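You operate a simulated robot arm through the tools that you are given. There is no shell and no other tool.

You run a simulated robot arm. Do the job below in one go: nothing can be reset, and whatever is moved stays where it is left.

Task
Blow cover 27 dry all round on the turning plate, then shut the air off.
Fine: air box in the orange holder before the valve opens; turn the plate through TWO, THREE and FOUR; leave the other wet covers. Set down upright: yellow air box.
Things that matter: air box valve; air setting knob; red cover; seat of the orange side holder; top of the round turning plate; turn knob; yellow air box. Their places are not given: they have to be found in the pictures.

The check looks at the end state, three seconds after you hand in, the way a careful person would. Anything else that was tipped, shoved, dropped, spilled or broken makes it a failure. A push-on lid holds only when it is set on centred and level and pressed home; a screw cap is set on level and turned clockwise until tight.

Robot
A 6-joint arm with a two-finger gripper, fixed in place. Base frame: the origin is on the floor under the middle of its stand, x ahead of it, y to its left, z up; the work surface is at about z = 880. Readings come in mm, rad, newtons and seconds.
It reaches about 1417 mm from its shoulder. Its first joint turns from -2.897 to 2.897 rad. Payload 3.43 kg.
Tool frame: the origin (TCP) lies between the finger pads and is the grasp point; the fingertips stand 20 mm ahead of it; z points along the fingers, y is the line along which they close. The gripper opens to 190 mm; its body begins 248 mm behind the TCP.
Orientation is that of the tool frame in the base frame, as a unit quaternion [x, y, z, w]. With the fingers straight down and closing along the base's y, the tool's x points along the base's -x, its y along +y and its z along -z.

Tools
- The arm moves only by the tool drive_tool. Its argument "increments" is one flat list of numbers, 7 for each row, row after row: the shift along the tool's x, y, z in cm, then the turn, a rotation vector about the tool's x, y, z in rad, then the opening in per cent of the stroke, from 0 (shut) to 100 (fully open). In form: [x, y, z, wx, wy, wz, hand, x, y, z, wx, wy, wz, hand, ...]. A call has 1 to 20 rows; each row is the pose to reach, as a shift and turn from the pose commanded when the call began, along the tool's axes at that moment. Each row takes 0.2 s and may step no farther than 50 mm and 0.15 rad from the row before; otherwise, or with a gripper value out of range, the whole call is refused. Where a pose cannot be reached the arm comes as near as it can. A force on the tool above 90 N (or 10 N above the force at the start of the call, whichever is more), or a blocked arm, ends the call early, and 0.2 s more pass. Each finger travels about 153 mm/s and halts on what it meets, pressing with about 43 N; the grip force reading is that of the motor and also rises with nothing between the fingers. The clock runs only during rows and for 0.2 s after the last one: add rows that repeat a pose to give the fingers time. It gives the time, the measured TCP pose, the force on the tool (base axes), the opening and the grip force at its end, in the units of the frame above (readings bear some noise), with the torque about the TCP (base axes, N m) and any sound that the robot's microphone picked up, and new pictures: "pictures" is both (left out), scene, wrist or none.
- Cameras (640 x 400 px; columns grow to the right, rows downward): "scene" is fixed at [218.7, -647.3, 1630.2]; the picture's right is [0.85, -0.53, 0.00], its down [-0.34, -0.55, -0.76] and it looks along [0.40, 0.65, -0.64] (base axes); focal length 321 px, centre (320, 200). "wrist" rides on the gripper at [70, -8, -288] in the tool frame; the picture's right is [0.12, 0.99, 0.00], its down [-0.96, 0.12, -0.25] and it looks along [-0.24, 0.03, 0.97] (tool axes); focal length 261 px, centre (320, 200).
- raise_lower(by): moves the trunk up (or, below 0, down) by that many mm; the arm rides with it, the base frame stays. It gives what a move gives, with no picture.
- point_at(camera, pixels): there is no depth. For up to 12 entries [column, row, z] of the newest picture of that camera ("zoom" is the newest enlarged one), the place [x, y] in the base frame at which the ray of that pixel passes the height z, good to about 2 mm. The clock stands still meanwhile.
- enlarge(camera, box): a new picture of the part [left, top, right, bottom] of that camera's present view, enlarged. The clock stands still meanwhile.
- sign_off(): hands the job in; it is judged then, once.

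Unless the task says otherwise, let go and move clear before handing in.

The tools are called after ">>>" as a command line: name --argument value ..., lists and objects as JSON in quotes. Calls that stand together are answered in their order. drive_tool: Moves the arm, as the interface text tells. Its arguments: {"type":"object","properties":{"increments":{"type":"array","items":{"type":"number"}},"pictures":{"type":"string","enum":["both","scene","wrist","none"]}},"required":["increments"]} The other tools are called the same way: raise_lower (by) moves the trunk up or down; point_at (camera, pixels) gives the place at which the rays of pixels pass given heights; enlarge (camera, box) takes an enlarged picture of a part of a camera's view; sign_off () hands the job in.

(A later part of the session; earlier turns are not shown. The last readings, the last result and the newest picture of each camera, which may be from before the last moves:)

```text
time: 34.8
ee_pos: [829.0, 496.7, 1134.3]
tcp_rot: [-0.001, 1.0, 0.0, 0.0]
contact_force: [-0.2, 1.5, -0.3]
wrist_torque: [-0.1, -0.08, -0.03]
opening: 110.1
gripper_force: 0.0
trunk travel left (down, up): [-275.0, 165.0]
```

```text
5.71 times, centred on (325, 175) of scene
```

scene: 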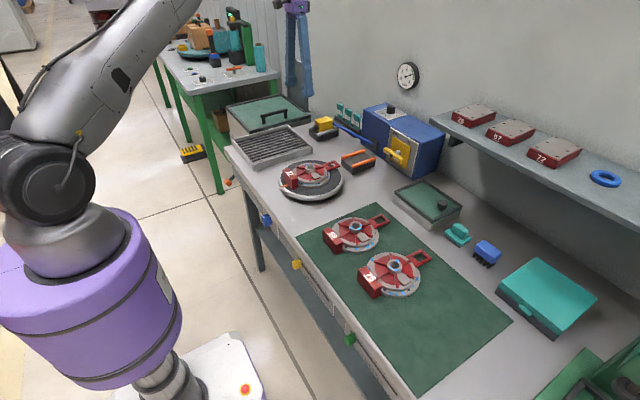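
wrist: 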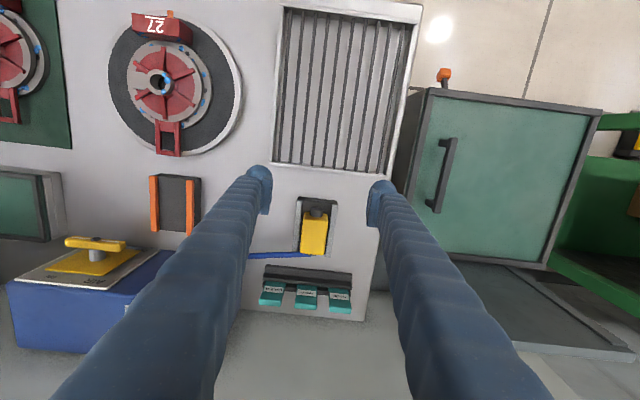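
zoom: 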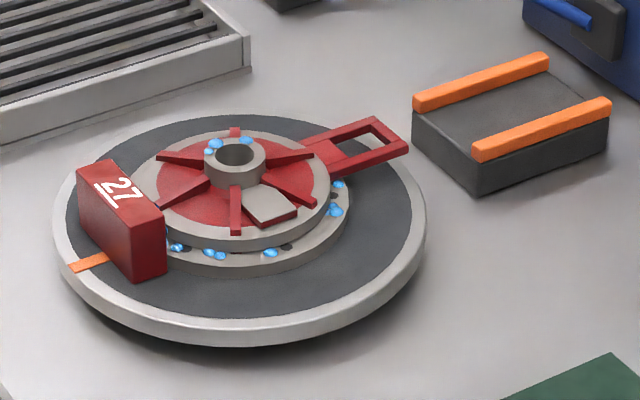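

Seen from above, the air box sits in its cradle at (316,230) with the nozzle toward −x and the blue hose leaving its rear. I'll zoom in to measure its faces and the rails, and the orange holder too.

>>> enlarge --camera "wrist" --box '[280, 185, 360, 265]'

>>> enlarge --camera "scene" --box '[295, 105, 355, 150]'

>>> enlarge --camera "wrist" --box '[130, 160, 250, 260]'

>>> enlarge --camera "scene" --box '[335, 140, 385, 180]'

```text
5.00 times, centred on (320, 225) of wrist
```

zoom: 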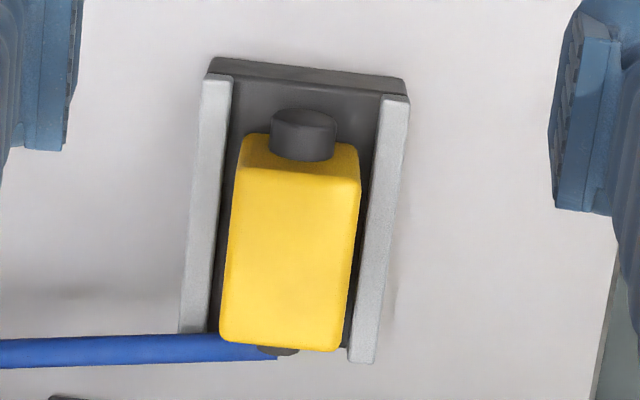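

```text
8.89 times, centred on (325, 128) of scene
```

zoom: 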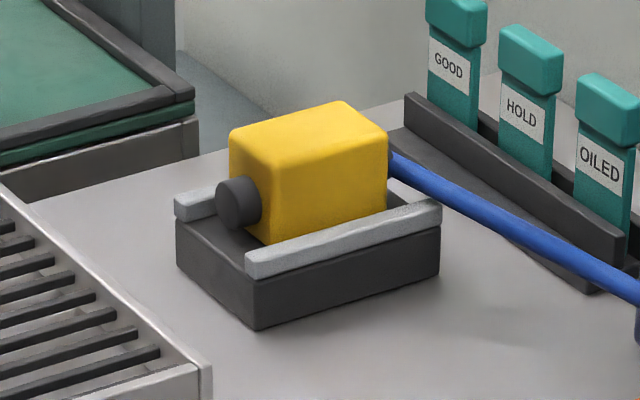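

```text
4.00 times, centred on (190, 210) of wrist
```

zoom: 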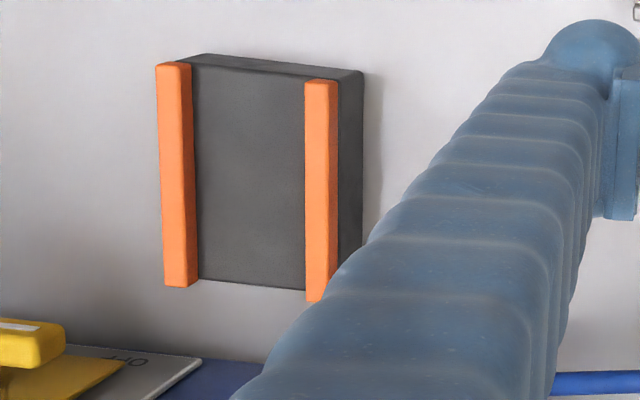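

```text
10.00 times, centred on (360, 160) of scene
```

zoom: 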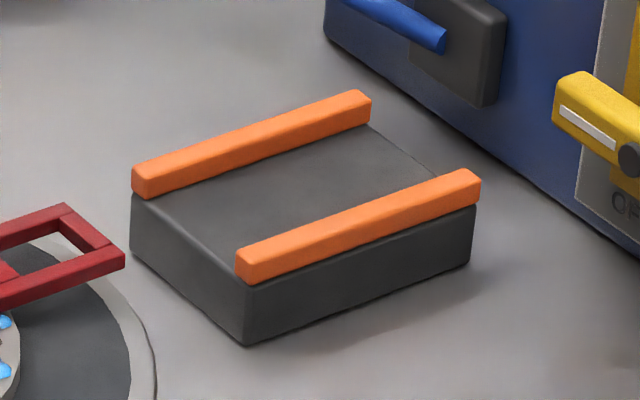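

I'll triangulate the air box top corners, the rails and the orange holder rails from both views.

>>> point_at --camera "wrist" --pixels '[[303.6, 218, 940], [303.6, 218, 970], [325, 255, 940], [325, 255, 970], [300, 253, 940], [300, 253, 970], [328.2, 221.4, 940], [328.2, 221.4, 970], [298, 200.2, 910], [336.4, 204.2, 910]]'

>>> point_at --camera "scene" --pixels '[[319.6, 123.9, 940], [319.6, 123.9, 970], [327.6, 116.4, 940], [327.6, 116.4, 970], [332.6, 120.6, 940], [332.6, 120.6, 970], [314.9, 119.6, 940], [314.9, 119.6, 970], [318.8, 132.3, 910], [312, 129, 910]]'

```text
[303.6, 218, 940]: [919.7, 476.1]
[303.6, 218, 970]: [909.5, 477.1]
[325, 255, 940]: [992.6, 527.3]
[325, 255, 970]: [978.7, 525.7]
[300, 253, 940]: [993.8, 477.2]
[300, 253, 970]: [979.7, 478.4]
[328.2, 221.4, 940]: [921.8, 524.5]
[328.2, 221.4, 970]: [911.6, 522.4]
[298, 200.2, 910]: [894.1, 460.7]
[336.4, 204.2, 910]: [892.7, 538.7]
```

```text
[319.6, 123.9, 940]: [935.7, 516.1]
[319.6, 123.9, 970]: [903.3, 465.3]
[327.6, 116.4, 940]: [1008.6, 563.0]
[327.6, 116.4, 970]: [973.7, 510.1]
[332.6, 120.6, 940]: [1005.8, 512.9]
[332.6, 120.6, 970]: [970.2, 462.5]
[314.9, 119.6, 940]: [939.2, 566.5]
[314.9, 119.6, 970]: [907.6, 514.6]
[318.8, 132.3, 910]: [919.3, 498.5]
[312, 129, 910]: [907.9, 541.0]
```

The air box top is at z≈962, spanning x 912–983 and y 477–525. I'll do the same for the orange holder rails.

>>> point_at --camera "wrist" --pixels '[[157.5, 175.5, 900], [157.5, 175.5, 930], [149.25, 176.25, 900], [149.25, 176.25, 930], [159.5, 230.5, 900], [159.5, 230.5, 930], [186.25, 180.5, 900], [186.25, 180.5, 930], [194.25, 180, 900], [194.25, 180, 930]]'

>>> point_at --camera "scene" --pixels '[[351.6, 164.8, 900], [351.6, 164.8, 930], [353, 166.2, 900], [353, 166.2, 930], [374.2, 156.8, 900], [374.2, 156.8, 930], [342.8, 158, 900], [342.8, 158, 930], [341.2, 156.8, 900], [341.2, 156.8, 930]]'

```text
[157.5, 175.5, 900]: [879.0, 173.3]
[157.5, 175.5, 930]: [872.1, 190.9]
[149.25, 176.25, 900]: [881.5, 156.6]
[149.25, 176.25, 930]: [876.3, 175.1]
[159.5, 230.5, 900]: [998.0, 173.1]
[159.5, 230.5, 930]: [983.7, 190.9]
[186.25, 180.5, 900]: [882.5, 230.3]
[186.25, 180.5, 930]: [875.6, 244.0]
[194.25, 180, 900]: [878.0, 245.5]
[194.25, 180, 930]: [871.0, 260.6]
```

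```text
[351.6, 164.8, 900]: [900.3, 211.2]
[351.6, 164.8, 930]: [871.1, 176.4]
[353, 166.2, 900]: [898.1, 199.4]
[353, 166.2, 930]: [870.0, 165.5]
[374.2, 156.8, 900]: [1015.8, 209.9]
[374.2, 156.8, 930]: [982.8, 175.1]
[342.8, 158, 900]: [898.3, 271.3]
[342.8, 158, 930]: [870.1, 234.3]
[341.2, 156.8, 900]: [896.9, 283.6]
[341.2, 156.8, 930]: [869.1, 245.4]
```

The holder rails have inner faces at y≈186 and 241, run x 876–990, and top out at z≈922. Before choosing the grip height I'll triangulate the cradle's rail tops.

>>> enlarge --camera "scene" --box '[308, 118, 342, 146]'

>>> enlarge --camera "wrist" --box '[285, 190, 345, 265]'

```text
14.29 times, centred on (325, 132) of scene
```

zoom: 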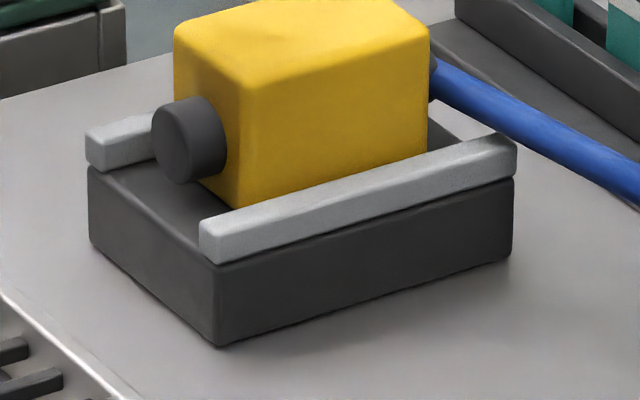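

```text
5.33 times, centred on (315, 228) of wrist
```

zoom: 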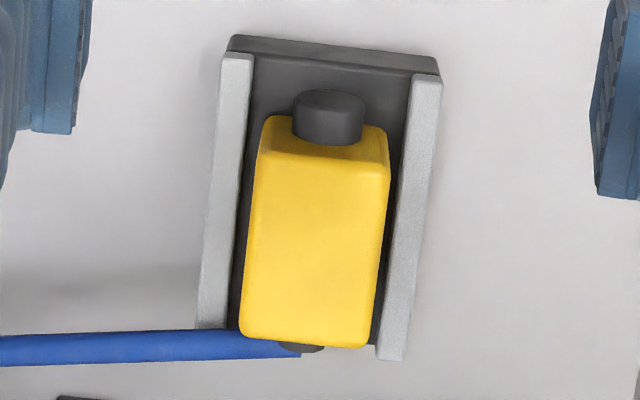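

The rails rise about 11 mm above the seat (top ≈925) and the box top is at 962, so I'll grip at z≈948. I'll check the chest on the +y side for clearance before descending.

>>> point_at --camera "wrist" --pixels '[[390, 180, 900], [390, 180, 1000], [375, 260, 900], [445, 258, 900], [296.6, 199.9, 925], [302.2, 200.5, 925], [305, 250, 940], [316, 206, 935]]'

>>> point_at --camera "scene" --pixels '[[316.5, 133.4, 925], [317.8, 134.45, 925], [316.5, 133.4, 915], [317.8, 134.45, 915]]'

```text
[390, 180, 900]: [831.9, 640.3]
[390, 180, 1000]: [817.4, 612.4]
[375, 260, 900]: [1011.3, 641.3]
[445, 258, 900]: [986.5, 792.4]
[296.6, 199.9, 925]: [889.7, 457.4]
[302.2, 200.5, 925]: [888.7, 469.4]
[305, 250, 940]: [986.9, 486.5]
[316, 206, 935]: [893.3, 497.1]
```

```text
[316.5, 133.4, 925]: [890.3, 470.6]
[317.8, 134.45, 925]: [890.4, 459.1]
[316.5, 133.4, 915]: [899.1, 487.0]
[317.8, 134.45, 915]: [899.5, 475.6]
```

Rail tops are confirmed at z≈925, and the chest at y≥612 is clear. I'll move over the air box at z≈1000 with the fingers at about 85 mm.

>>> drive_tool --increments '[-2.3, 0.1, 2.7, 0, 0, 0, 54, -4.6, 0.2, 5.4, 0, 0, 0, 50, -6.9, 0.3, 8.1, 0, 0, 0, 45, -9.2, 0.4, 10.8, 0, 0, 0, 45, -11.6, 0.5, 13.5, 0, 0, 0, 45, -11.6, 0.5, 13.5, 0, 0, 0, 45]' --pictures "both"

>>> enlarge --camera "wrist" --box '[230, 140, 410, 260]'

>>> enlarge --camera "scene" --box '[285, 70, 385, 150]'

```text
time: 36.2
ee_pos: [900.1, 483.8, 1013.6]
tcp_rot: [0.001, 1.0, 0.0, 0.0]
contact_force: [0.4, 0.3, -0.2]
wrist_torque: [0.08, -0.06, 0.02]
opening: 85.4
gripper_force: 0.0
out of reach, approached as far as the arm can: row 3, 4, 5, 6
trunk travel left (down, up): [-275.0, 165.0]
```

scene: 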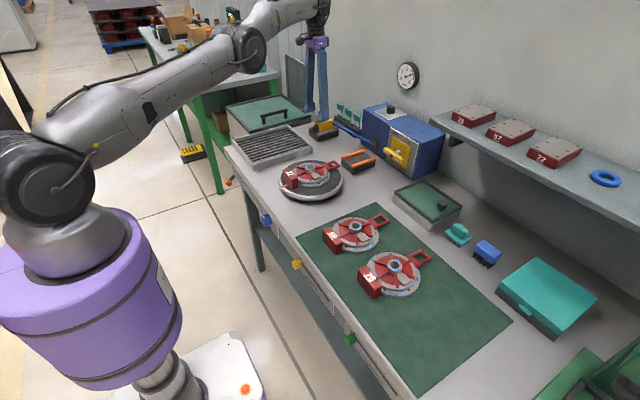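
wrist: 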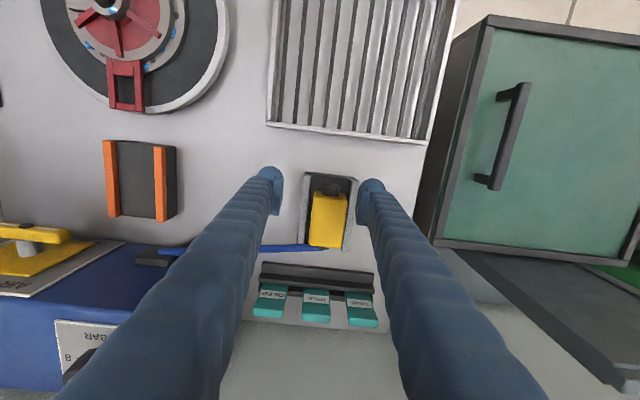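

```text
3.33 times, centred on (320, 200) of wrist
```

zoom: 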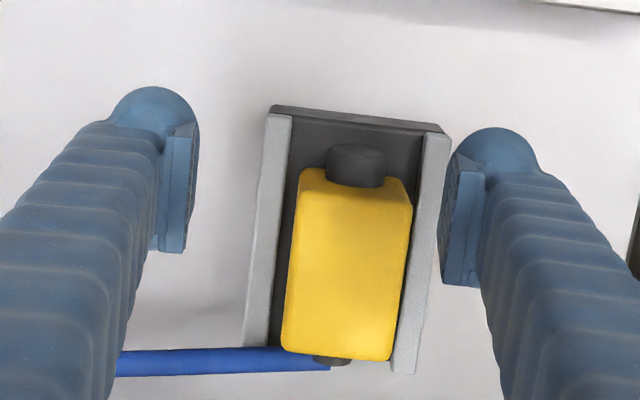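

```text
5.00 times, centred on (335, 110) of scene
```

zoom: 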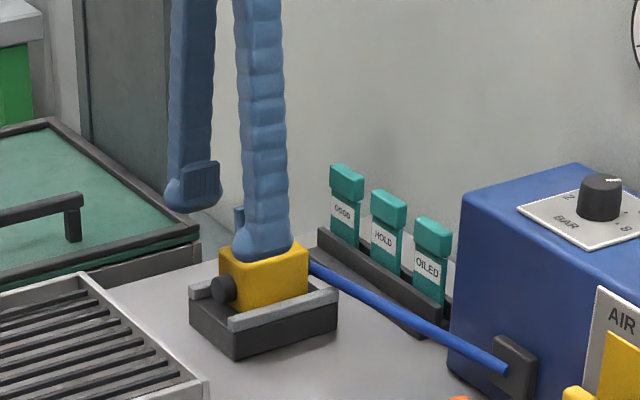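

The arm ran out of reach at (900, 484, 1014), short of the box at x≈945, because the wrist sits high above the shoulder. I'll raise the trunk so the shoulder is nearer wrist height, which extends the horizontal reach.

>>> raise_lower --by 140

```text
time: 37.9
ee_pos: [901.0, 483.8, 1152.9]
tcp_rot: [0.0, 1.0, 0.001, -0.001]
contact_force: [0.7, -0.4, 1.3]
wrist_torque: [0.03, 0.01, -0.03]
opening: 85.5
gripper_force: 0.1
trunk travel left (down, up): [-415.0, 25.0]
```

The trunk rose 140 mm (TCP now about z=1153). I'll test by moving straight down 5 cm and see where the arm settles.

>>> drive_tool --increments '[0, 0, 2.5, 0, 0, 0, 45, 0, 0, 5, 0, 0, 0, 45, 0, 0, 5, 0, 0, 0, 45]' --pictures "none"

```text
time: 38.7
ee_pos: [900.6, 483.3, 1104.1]
tcp_rot: [-0.002, 1.0, 0.0, 0.0]
contact_force: [-0.3, -0.1, 1.1]
wrist_torque: [0.02, -0.03, -0.01]
opening: 85.3
gripper_force: 0.0
trunk travel left (down, up): [-415.0, 25.0]
```

The command base follows the reached pose, now (900.6, 483.5, 1104). I'll move to (944, 501) while descending to z≈1005.

>>> drive_tool --increments '[0, 0, 3, 0, 0, 0, 45, 0, 0, 6.5, 0, 0, 0, 45, -1.5, 0.6, 9.9, 0, 0, 0, 45, -3, 1.2, 9.9, 0, 0, 0, 45, -4.4, 1.8, 9.9, 0, 0, 0, 45, -4.4, 1.8, 9.9, 0, 0, 0, 45]' --pictures "both"

>>> enlarge --camera "wrist" --box '[230, 140, 410, 260]'

```text
time: 40.1
ee_pos: [910.6, 483.9, 1006.2]
tcp_rot: [-0.002, 1.0, -0.001, 0.001]
contact_force: [0.4, 0.3, -0.7]
wrist_torque: [-0.03, 0.0, 0.03]
opening: 85.5
gripper_force: 0.0
out of reach, approached as far as the arm can: row 3, 4, 5, 6
trunk travel left (down, up): [-415.0, 25.0]
```

scene: 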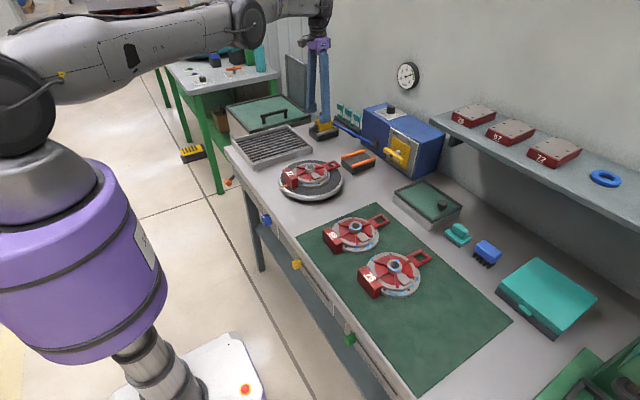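
wrist: 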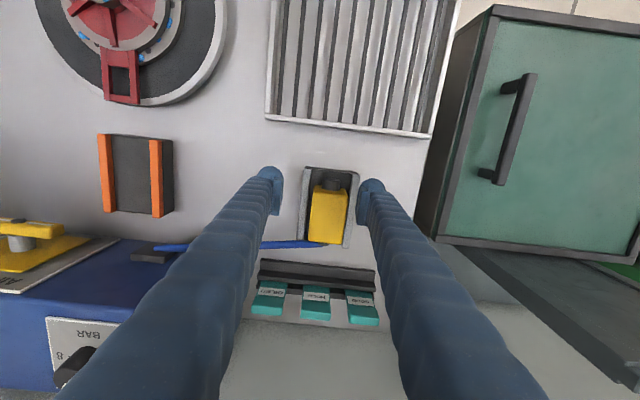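

```text
3.33 times, centred on (320, 200) of wrist
```

zoom: 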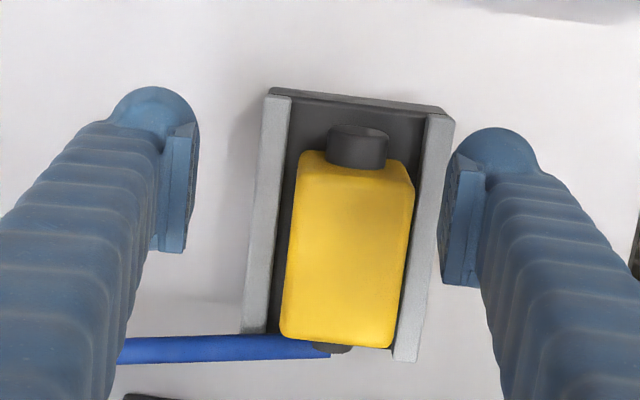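

Even with the arm stretched level, a vertical tool stops at x≈911. A 10° tilt of the fingers toward +x, about the closing axis, will gain the missing 35 mm. I'll re-measure the box from this closer view first.

>>> point_at --camera "wrist" --pixels '[[308, 240, 962], [340.5, 243, 962], [313.5, 192, 962], [348, 197, 962], [305.2, 169, 925], [352, 176, 925]]'

>>> enlarge --camera "wrist" --box '[290, 160, 370, 255]'

```text
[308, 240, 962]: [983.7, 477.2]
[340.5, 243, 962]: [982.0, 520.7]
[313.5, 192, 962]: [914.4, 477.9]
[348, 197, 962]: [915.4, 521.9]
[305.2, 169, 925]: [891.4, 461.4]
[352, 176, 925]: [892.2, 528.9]
```

```text
4.21 times, centred on (330, 208) of wrist
```

zoom: 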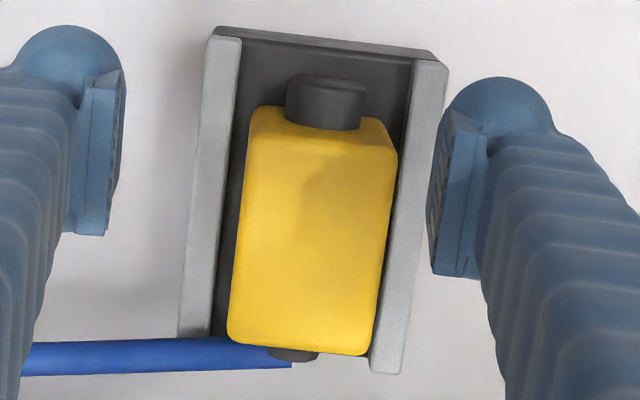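

The box centre is about (949, 500). I'll tilt 0.175 rad about the closing axis and shift over it at z≈1006.

>>> drive_tool --increments '[0, 0, 0, 0, -0.09, 0, 45, -0.6, 0.4, 0, 0, -0.175, 0, 45, -1.6, 0.8, 0, 0, -0.175, 0, 45, -2.6, 1.2, 0, 0, -0.175, 0, 45, -3.44, 1.61, 0, 0, -0.175, 0, 45, -3.44, 1.61, 0, 0, -0.175, 0, 45]' --pictures "both"

>>> enlarge --camera "wrist" --box '[240, 140, 400, 260]'

>>> enlarge --camera "scene" --box '[285, 70, 385, 150]'

```text
time: 41.5
ee_pos: [945.0, 501.4, 1004.8]
tcp_rot: [-0.001, 0.996, 0.0, 0.087]
contact_force: [-0.1, 0.7, -0.8]
wrist_torque: [0.01, 0.01, 0.04]
opening: 85.4
gripper_force: 0.1
trunk travel left (down, up): [-415.0, 25.0]
```

scene: 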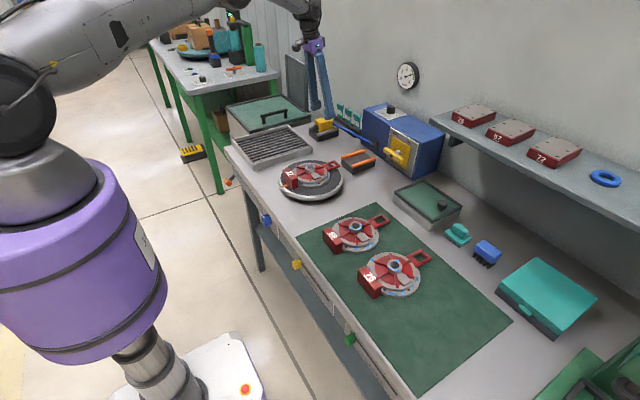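
wrist: 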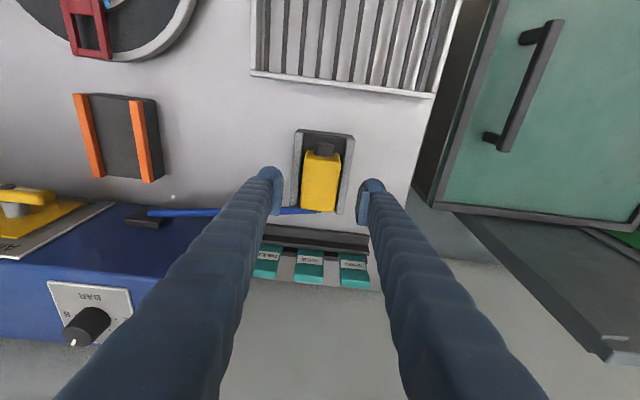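

```text
3.33 times, centred on (320, 200) of wrist
```

zoom: 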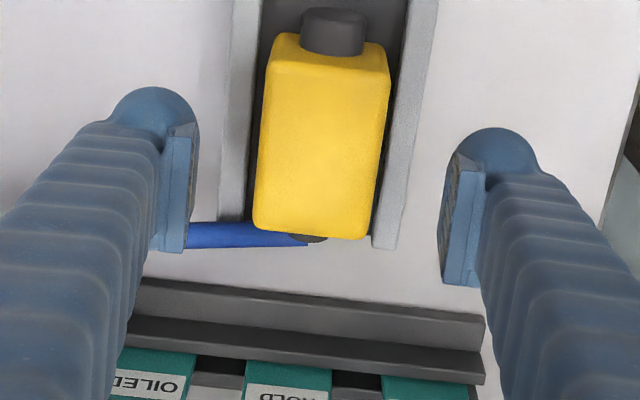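

```text
5.00 times, centred on (335, 110) of scene
```

zoom: 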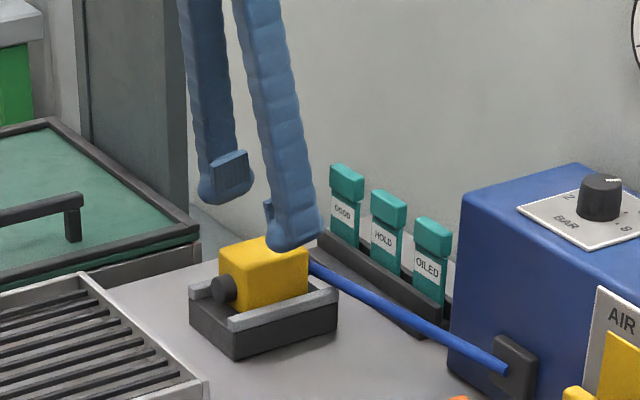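

The tool reached (945, 501, 1005) with the tilt, and the box lies between the pads. I'll lower vertically 55 mm to z≈950, keeping the tips just above the rails.

>>> drive_tool --increments '[0.35, -0.05, 1.97, 0, 0, 0, 45, 0.7, -0.1, 3.94, 0, 0, 0, 45, 0.96, -0.1, 5.42, 0, 0, 0, 45, 0.96, -0.1, 5.42, 0, 0, 0, 45]' --pictures "both"

>>> enlarge --camera "wrist" --box '[240, 140, 400, 260]'

>>> enlarge --camera "scene" --box '[295, 90, 365, 150]'

```text
time: 42.5
ee_pos: [945.2, 500.6, 949.3]
tcp_rot: [0.0, 0.996, 0.0, 0.087]
contact_force: [0.0, -1.2, 0.0]
wrist_torque: [0.0, -0.01, 0.0]
opening: 85.4
gripper_force: 0.1
trunk travel left (down, up): [-415.0, 25.0]
```

scene: 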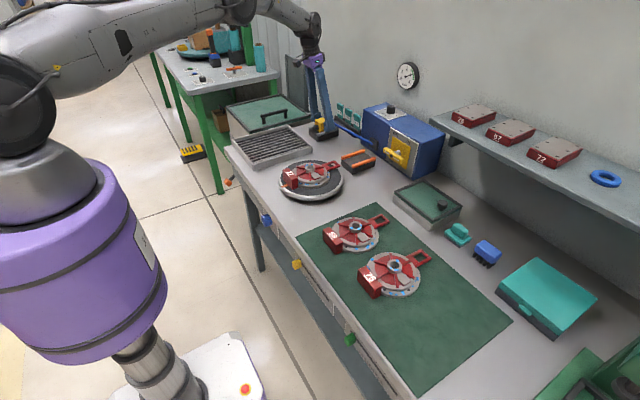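
wrist: 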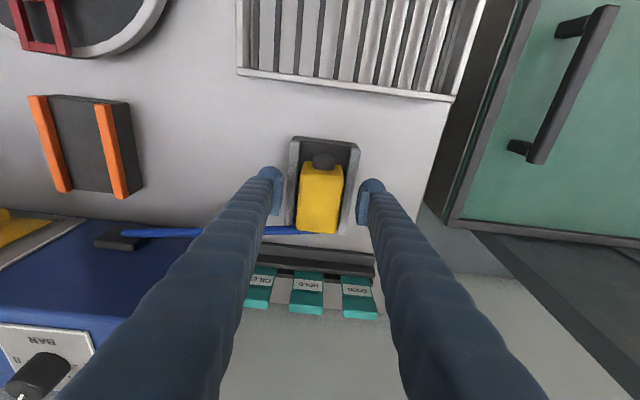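

```text
3.33 times, centred on (320, 200) of wrist
```

zoom: 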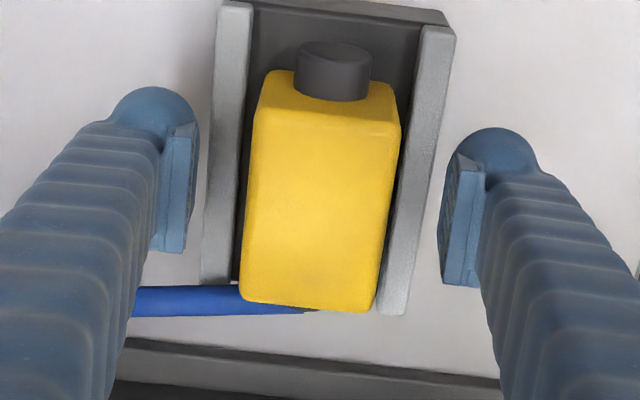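

```text
6.67 times, centred on (330, 120) of scene
```

zoom: 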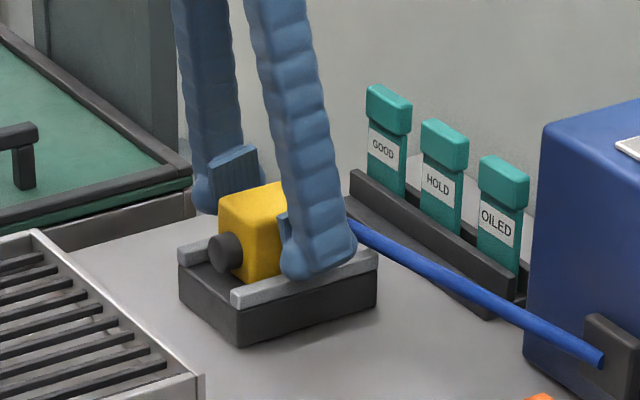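

The pads flank the box and there is no contact with the rails. I'll close on it.

>>> drive_tool --increments '[0, 0, 0, 0, 0, 0, 35, 0, 0, 0, 0, 0, 0, 27, 0, 0, 0, 0, 0, 0, 18, 0, 0, 0, 0, 0, 0, 15, 0, 0, 0, 0, 0, 0, 15]' --pictures "both"

>>> enlarge --camera "wrist" --box '[240, 140, 400, 260]'

>>> enlarge --camera "scene" --box '[295, 90, 365, 150]'

```text
time: 43.7
ee_pos: [944.5, 501.6, 950.0]
tcp_rot: [-0.001, 0.996, 0.0, 0.088]
contact_force: [0.6, 0.7, -0.3]
wrist_torque: [0.03, 0.03, -0.04]
opening: 46.8
gripper_force: 42.7
trunk travel left (down, up): [-415.0, 25.0]
```

scene: 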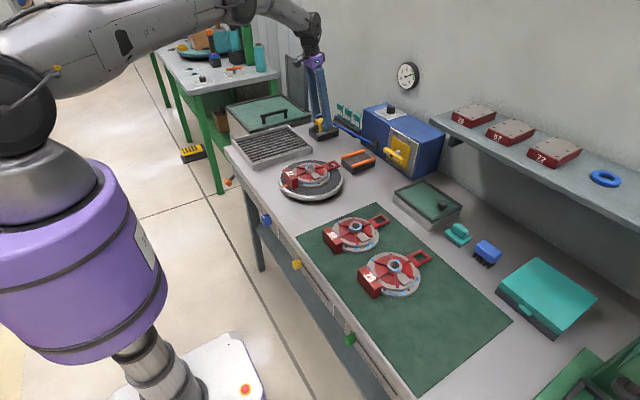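
wrist: 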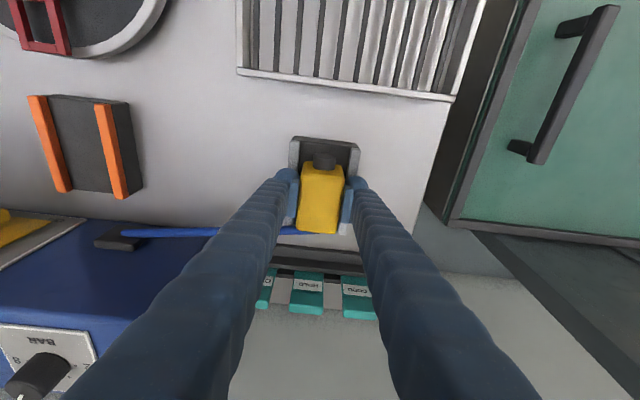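

```text
3.33 times, centred on (320, 200) of wrist
```

zoom: 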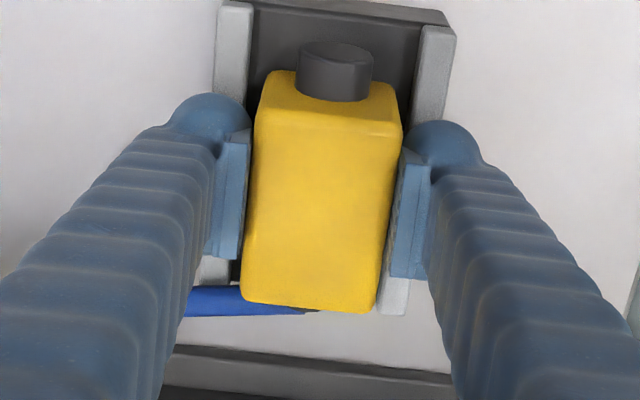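

```text
6.67 times, centred on (330, 120) of scene
```

zoom: 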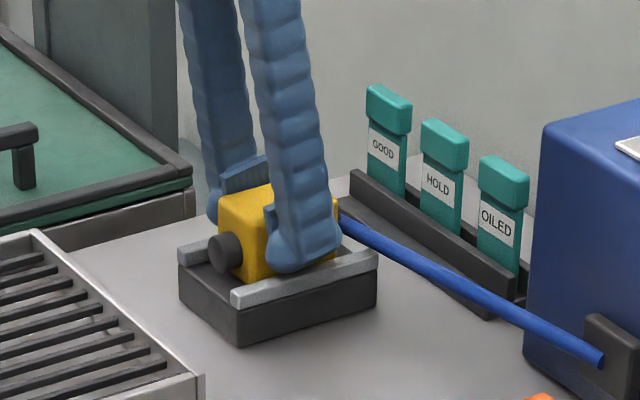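

The grip on the air box is firm (46.8 mm, 42.7 N). I'll lift it straight up by 60 mm and check weight and level.

>>> drive_tool --increments '[-0.1, 0, -0.59, 0, 0, 0, 15, -0.26, 0, -1.48, 0, 0, 0, 15, -0.52, 0, -2.95, 0, 0, 0, 15, -0.78, 0, -4.43, 0, 0, 0, 15, -1.04, 0, -5.91, 0, 0, 0, 15, -1.04, 0, -5.91, 0, 0, 0, 15]' --pictures "both"

>>> enlarge --camera "scene" --box '[290, 70, 370, 150]'

>>> enlarge --camera "wrist" --box '[240, 120, 400, 260]'

```text
time: 45.1
ee_pos: [943.7, 500.0, 1011.1]
tcp_rot: [0.0, 0.996, 0.0, 0.087]
contact_force: [0.2, 0.5, -2.3]
wrist_torque: [-0.02, 0.03, -0.03]
opening: 46.8
gripper_force: 43.4
trunk travel left (down, up): [-415.0, 25.0]
```

scene: 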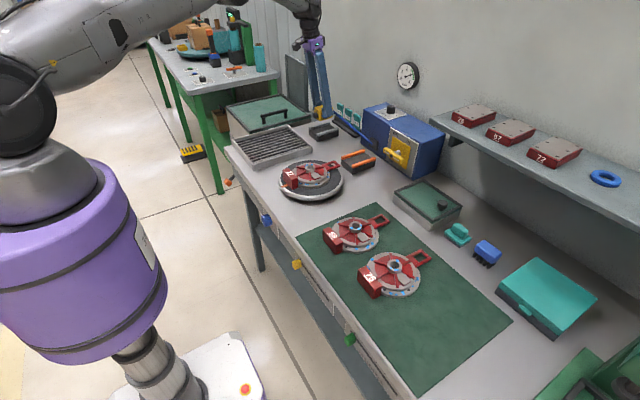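
wrist: 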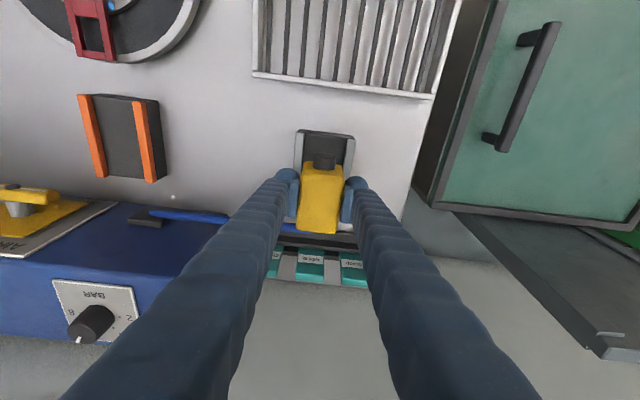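

```text
5.00 times, centred on (330, 110) of scene
```

zoom: 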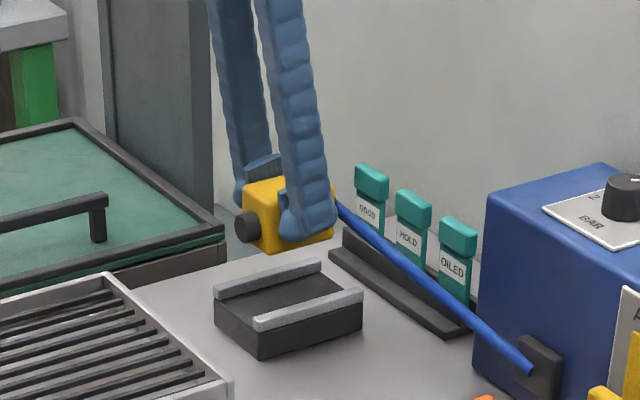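

```text
2.86 times, centred on (320, 190) of wrist
```

zoom: 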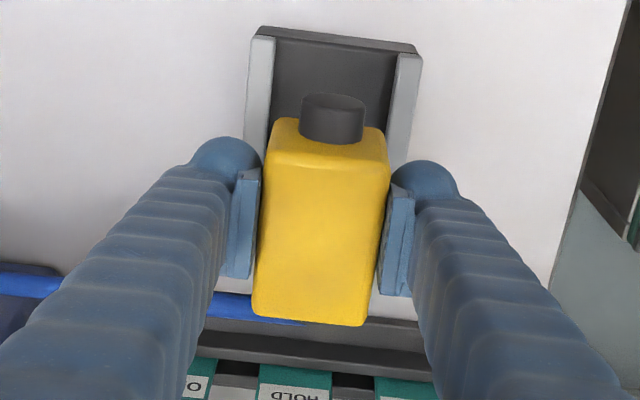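

The box hangs level at about 2.3 N and its hose follows. I'll carry it across to above the orange holder at about (931, 214).

>>> drive_tool --increments '[0.1, -2, 0, 0, 0, 0, 15, 0.2, -5.5, 0, 0, 0, 0, 15, 0.4, -9.5, -0.1, 0, 0, 0, 15, 0.6, -13.5, -0.1, 0, 0, 0, 15, 0.8, -17.5, -0.15, 0, 0, 0, 15, 1.0, -21.5, -0.2, 0, 0, 0, 15, 1.2, -25, -0.23, 0, 0, 0, 15, 1.3, -27.5, -0.23, 0, 0, 0, 15, 1.3, -28.66, -0.23, 0, 0, 0, 15, 1.3, -28.66, -0.23, 0, 0, 0, 15]' --pictures "both"

>>> enlarge --camera "wrist" --box '[230, 90, 410, 260]'

>>> enlarge --camera "scene" --box '[310, 90, 420, 190]'

```text
time: 47.3
ee_pos: [930.5, 212.7, 1010.2]
tcp_rot: [0.0, 0.996, 0.0, 0.087]
contact_force: [-0.4, -0.9, -2.4]
wrist_torque: [-0.01, 0.02, 0.01]
opening: 46.9
gripper_force: 43.4
trunk travel left (down, up): [-415.0, 25.0]
```

scene: 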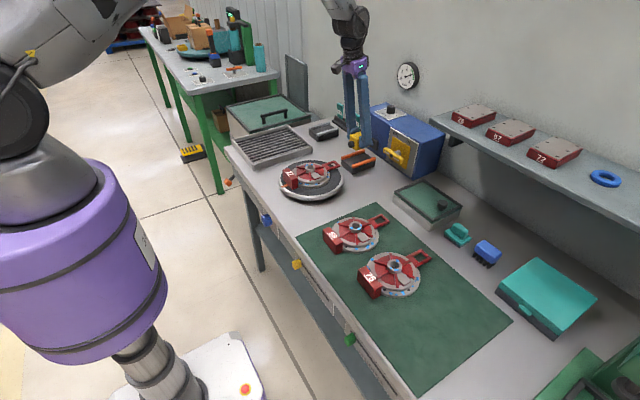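
wrist: 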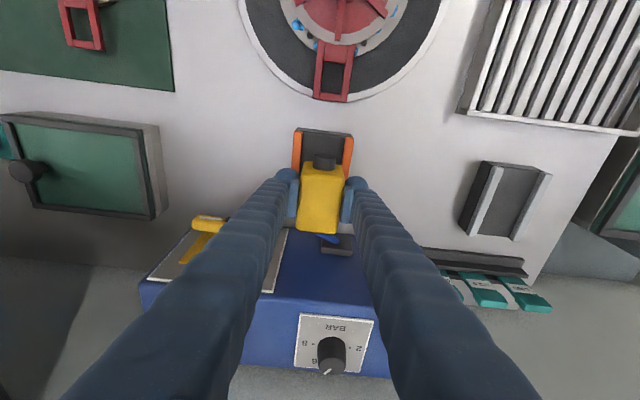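

```text
2.35 times, centred on (320, 175) of wrist
```

zoom: 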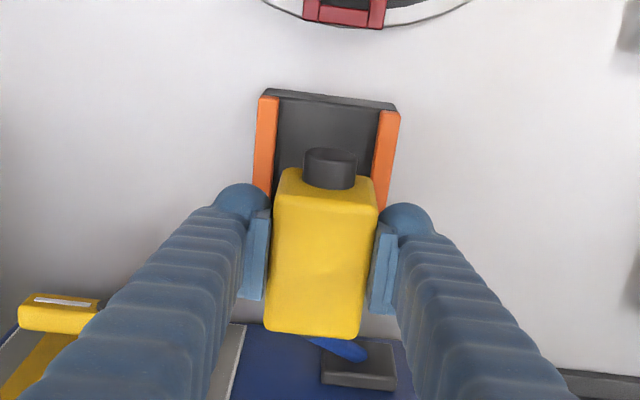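

```text
4.00 times, centred on (365, 140) of scene
```

zoom: 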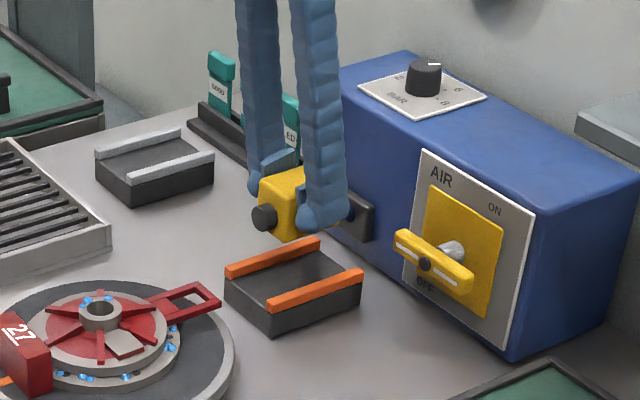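

The box is above the holder, with the rail front ends visible at (303,131) and (346,137). I'll confirm the holder's centre line before lowering.

>>> enlarge --camera "wrist" --box '[285, 120, 365, 180]'

>>> point_at --camera "wrist" --pixels '[[295.3, 131.2, 924], [303, 131.2, 924], [345.5, 136.7, 924], [354, 138, 924], [301, 165, 924], [347, 168, 924]]'

```text
6.67 times, centred on (325, 150) of wrist
```

zoom: 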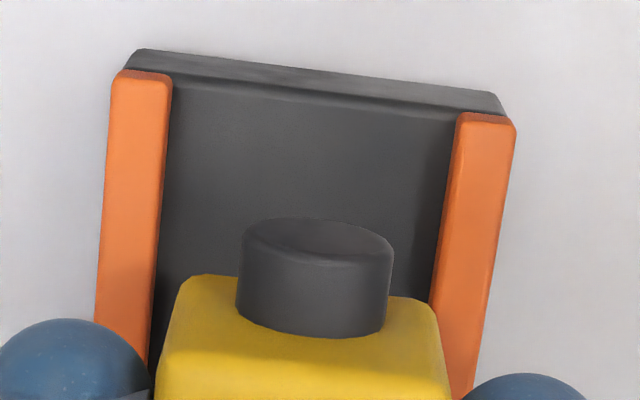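

```text
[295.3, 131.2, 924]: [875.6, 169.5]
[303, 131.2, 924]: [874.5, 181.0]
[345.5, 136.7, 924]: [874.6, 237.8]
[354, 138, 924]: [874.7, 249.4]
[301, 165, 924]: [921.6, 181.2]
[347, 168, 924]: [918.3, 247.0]
```

This closer view puts the holder's inner faces at y≈180 and 238, centre ≈209. I'll check the box's own centre in the same view to get the exact offset.

>>> point_at --camera "wrist" --pixels '[[303.2, 170, 1023], [344.5, 172, 1023], [297.5, 232, 1023], [335.5, 234, 1023], [313.3, 160, 1000], [336, 160, 1000]]'

>>> enlarge --camera "wrist" --box '[280, 150, 360, 245]'

```text
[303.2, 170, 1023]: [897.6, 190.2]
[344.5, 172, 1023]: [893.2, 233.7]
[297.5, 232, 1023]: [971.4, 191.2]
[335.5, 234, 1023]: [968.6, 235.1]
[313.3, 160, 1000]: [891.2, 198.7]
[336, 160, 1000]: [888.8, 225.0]
```

```text
4.21 times, centred on (320, 198) of wrist
```

zoom: 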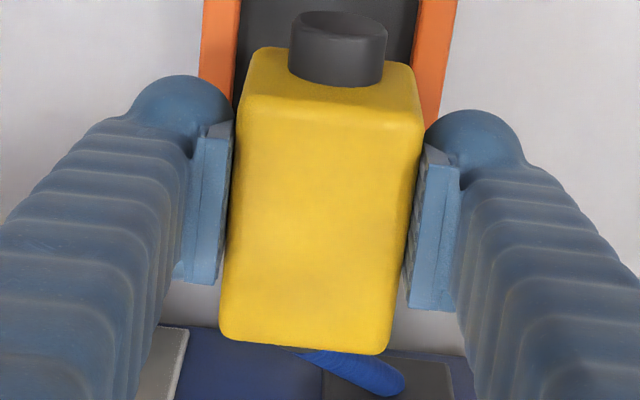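

The box centre is at y≈212.5 versus holder centre 209, so I'll shift −3.4 mm. Then I'll lower to about z=956 and look.

>>> drive_tool --increments '[0, -0.34, 0, 0, 0, 0, 15, 0.26, -0.34, 1.48, 0, 0, 0, 15, 0.52, -0.34, 2.95, 0, 0, 0, 15, 0.78, -0.34, 4.43, 0, 0, 0, 15, 0.94, -0.34, 5.32, 0, 0, 0, 15, 0.94, -0.34, 5.32, 0, 0, 0, 15]' --pictures "both"

>>> enlarge --camera "wrist" --box '[270, 120, 370, 250]'

>>> enlarge --camera "scene" --box '[325, 120, 405, 185]'

```text
time: 48.7
ee_pos: [932.0, 210.0, 957.5]
tcp_rot: [0.0, 0.996, 0.0, 0.087]
contact_force: [-0.4, -0.5, -1.7]
wrist_torque: [0.06, 0.04, 0.02]
opening: 47.0
gripper_force: 42.8
trunk travel left (down, up): [-415.0, 25.0]
```

scene: 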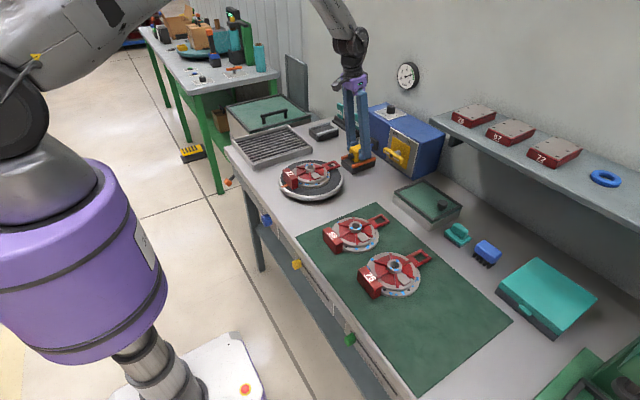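
wrist: 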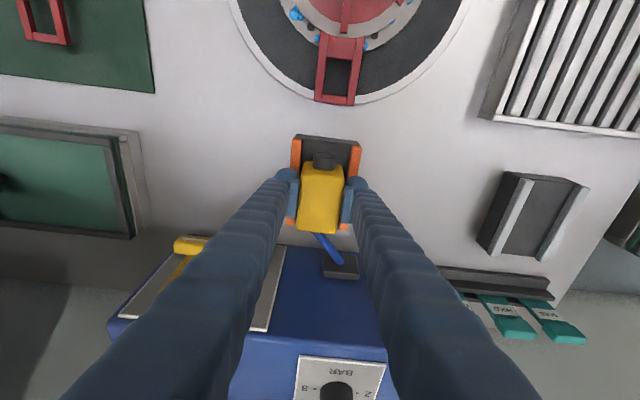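

```text
3.08 times, centred on (320, 185) of wrist
```

zoom: 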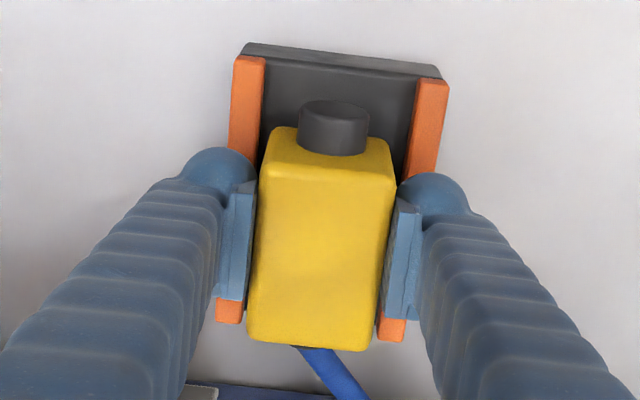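

```text
6.15 times, centred on (365, 152) of scene
```

zoom: 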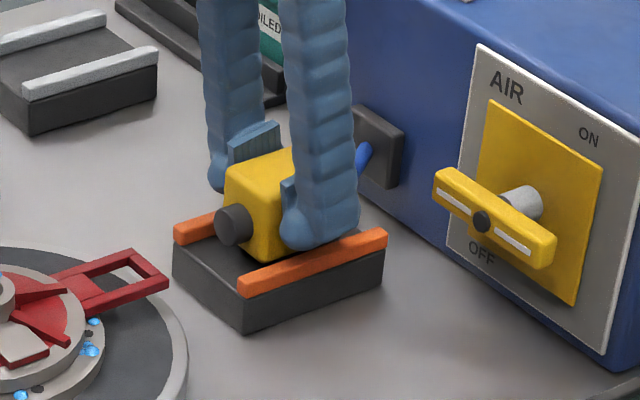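

The box sits between the orange rails, about 6 mm above the seat. I'll check its fore-aft position against the holder ends.

>>> point_at --camera "wrist" --pixels '[[290.1, 224.9, 924], [343.7, 230.5, 924], [296, 138, 924], [358, 145, 924], [298, 231, 969], [340, 234.5, 969], [325, 153, 945]]'

```text
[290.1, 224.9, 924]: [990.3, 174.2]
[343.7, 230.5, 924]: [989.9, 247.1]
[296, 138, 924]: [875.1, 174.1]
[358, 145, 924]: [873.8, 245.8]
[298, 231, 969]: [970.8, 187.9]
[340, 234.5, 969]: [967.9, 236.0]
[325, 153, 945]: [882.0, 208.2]
```

The box is centred in the holder to within about 2 mm both ways. I'll lower 5 mm and read the force.

>>> drive_tool --increments '[0.045, 0, 0.25, 0, 0, 0, 15, 0.087, 0, 0.492, 0, 0, 0, 15, 0.087, 0, 0.492, 0, 0, 0, 15]' --pictures "none"

```text
time: 49.5
ee_pos: [931.5, 210.0, 952.2]
tcp_rot: [0.0, 0.996, 0.0, 0.087]
contact_force: [0.6, -0.1, -1.7]
wrist_torque: [0.04, 0.02, 0.0]
opening: 46.9
gripper_force: 43.1
trunk travel left (down, up): [-415.0, 25.0]
```

No seat contact yet (still −1.7 N). I'll lower another 2 mm.

>>> drive_tool --increments '[0.017, 0, 0.1, 0, 0, 0, 15, 0.035, 0, 0.2, 0, 0, 0, 15, 0.035, 0, 0.2, 0, 0, 0, 15]' --pictures "none"

```text
time: 50.3
ee_pos: [931.4, 210.0, 950.8]
tcp_rot: [0.001, 0.996, -0.001, 0.087]
contact_force: [0.0, 0.1, 0.2]
wrist_torque: [-0.02, 0.01, -0.03]
opening: 47.1
gripper_force: 42.7
trunk travel left (down, up): [-415.0, 25.0]
```

The weight has come off (0.2 N), so the box is touching the seat. One more millimetre to seat it firmly.

>>> drive_tool --increments '[0.017, 0, 0.1, 0, 0, 0, 15, 0.017, 0, 0.1, 0, 0, 0, 15]' --pictures "none"

```text
time: 50.9
ee_pos: [931.7, 208.9, 949.9]
tcp_rot: [0.0, 0.996, 0.0, 0.088]
contact_force: [1.9, 1.0, 8.7]
wrist_torque: [-0.05, 0.25, -0.03]
opening: 46.8
gripper_force: 43.1
trunk travel left (down, up): [-415.0, 25.0]
```

The box is seated (+8.7 N). I'll ease up 1 mm and open the fingers.

>>> drive_tool --increments '[-0.017, 0, -0.1, 0, 0, 0, 18, -0.017, 0, -0.1, 0, 0, 0, 27, -0.017, 0, -0.1, 0, 0, 0, 36, -0.017, 0, -0.1, 0, 0, 0, 45, -0.017, 0, -0.1, 0, 0, 0, 45]' --pictures "both"

>>> enlarge --camera "wrist" --box '[270, 120, 370, 250]'

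>>> enlarge --camera "scene" --box '[325, 120, 405, 185]'

```text
time: 52.1
ee_pos: [931.5, 209.6, 949.3]
tcp_rot: [0.0, 0.996, 0.0, 0.089]
contact_force: [0.2, -0.3, 1.4]
wrist_torque: [-0.03, -0.02, 0.0]
opening: 85.4
gripper_force: 0.0
trunk travel left (down, up): [-415.0, 25.0]
```

scene: 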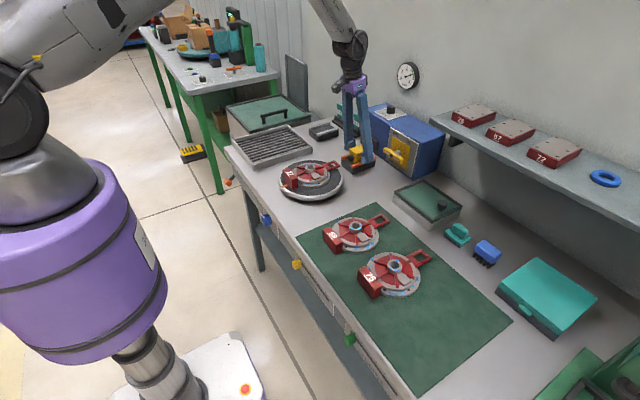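
wrist: 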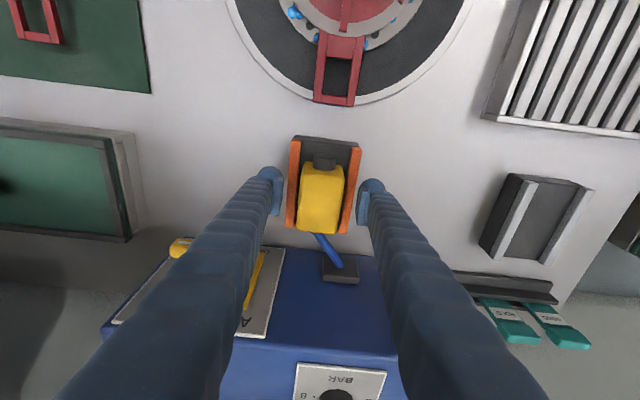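

```text
3.08 times, centred on (320, 185) of wrist
```

zoom: 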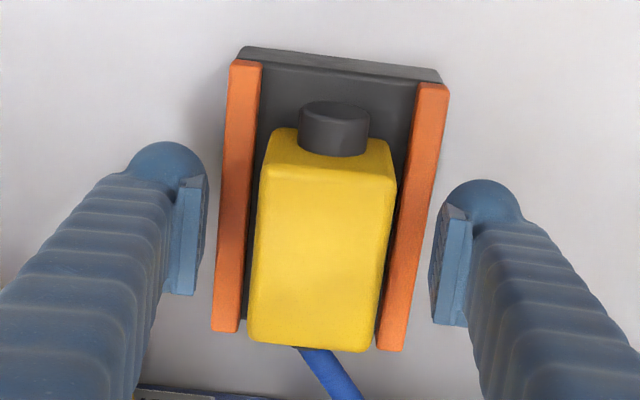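

```text
6.15 times, centred on (365, 152) of scene
```

zoom: 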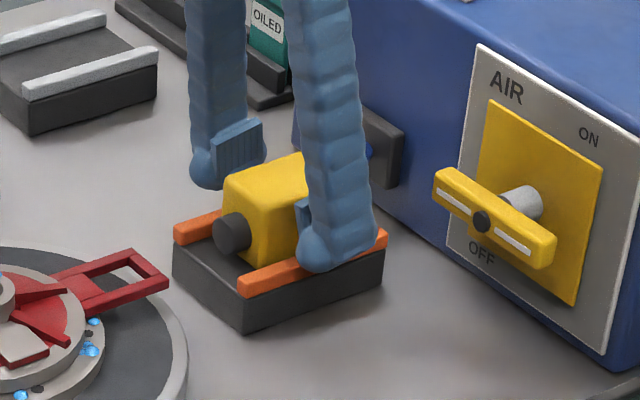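

The air box now sits upright between the orange rails with its nozzle facing cover 27. I'll rise clear and study the AIR valve lever.

>>> drive_tool --increments '[-0.17, 0, -0.98, 0, 0, 0, 45, -0.7, 0, -3.94, 0, 0, 0, 45, -1.4, 0, -7.88, 0, 0, 0, 45, -2.26, 0, -12.8, 0, 0, 0, 45, -2.26, 0, -12.8, 0, 0, 0, 45]' --pictures "both"

>>> enlarge --camera "scene" --box '[340, 100, 450, 185]'

>>> enlarge --camera "wrist" --box '[100, 130, 400, 330]'

```text
time: 53.3
ee_pos: [932.7, 211.5, 1080.8]
tcp_rot: [-0.001, 0.996, 0.0, 0.086]
contact_force: [0.0, 0.3, -0.4]
wrist_torque: [0.02, 0.02, -0.02]
opening: 85.6
gripper_force: 0.0
trunk travel left (down, up): [-415.0, 25.0]
```

scene: 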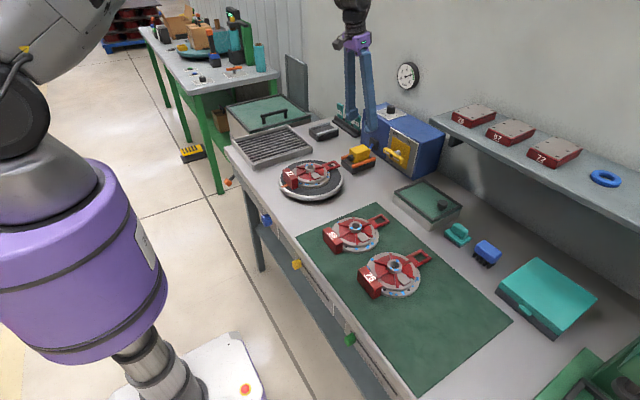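
wrist: 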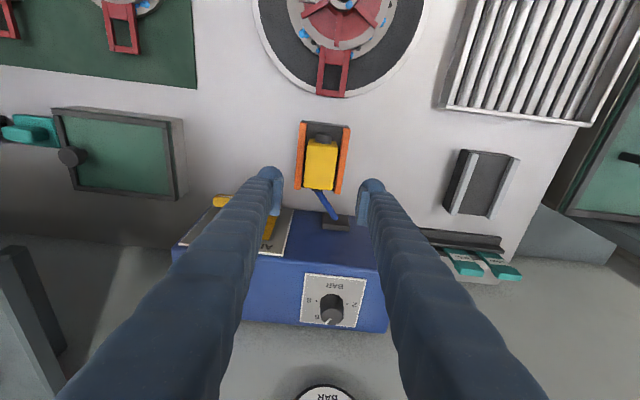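

```text
4.71 times, centred on (395, 142) of scene
```

zoom: 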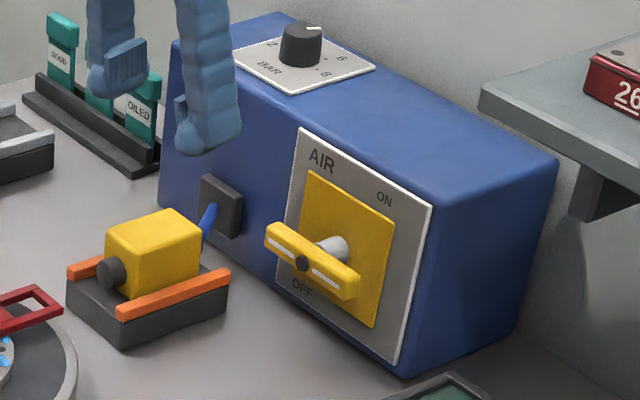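

```text
2.00 times, centred on (250, 230) of wrist
```

zoom: 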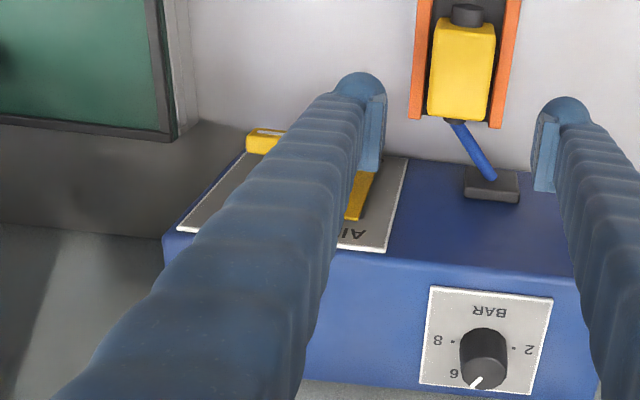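

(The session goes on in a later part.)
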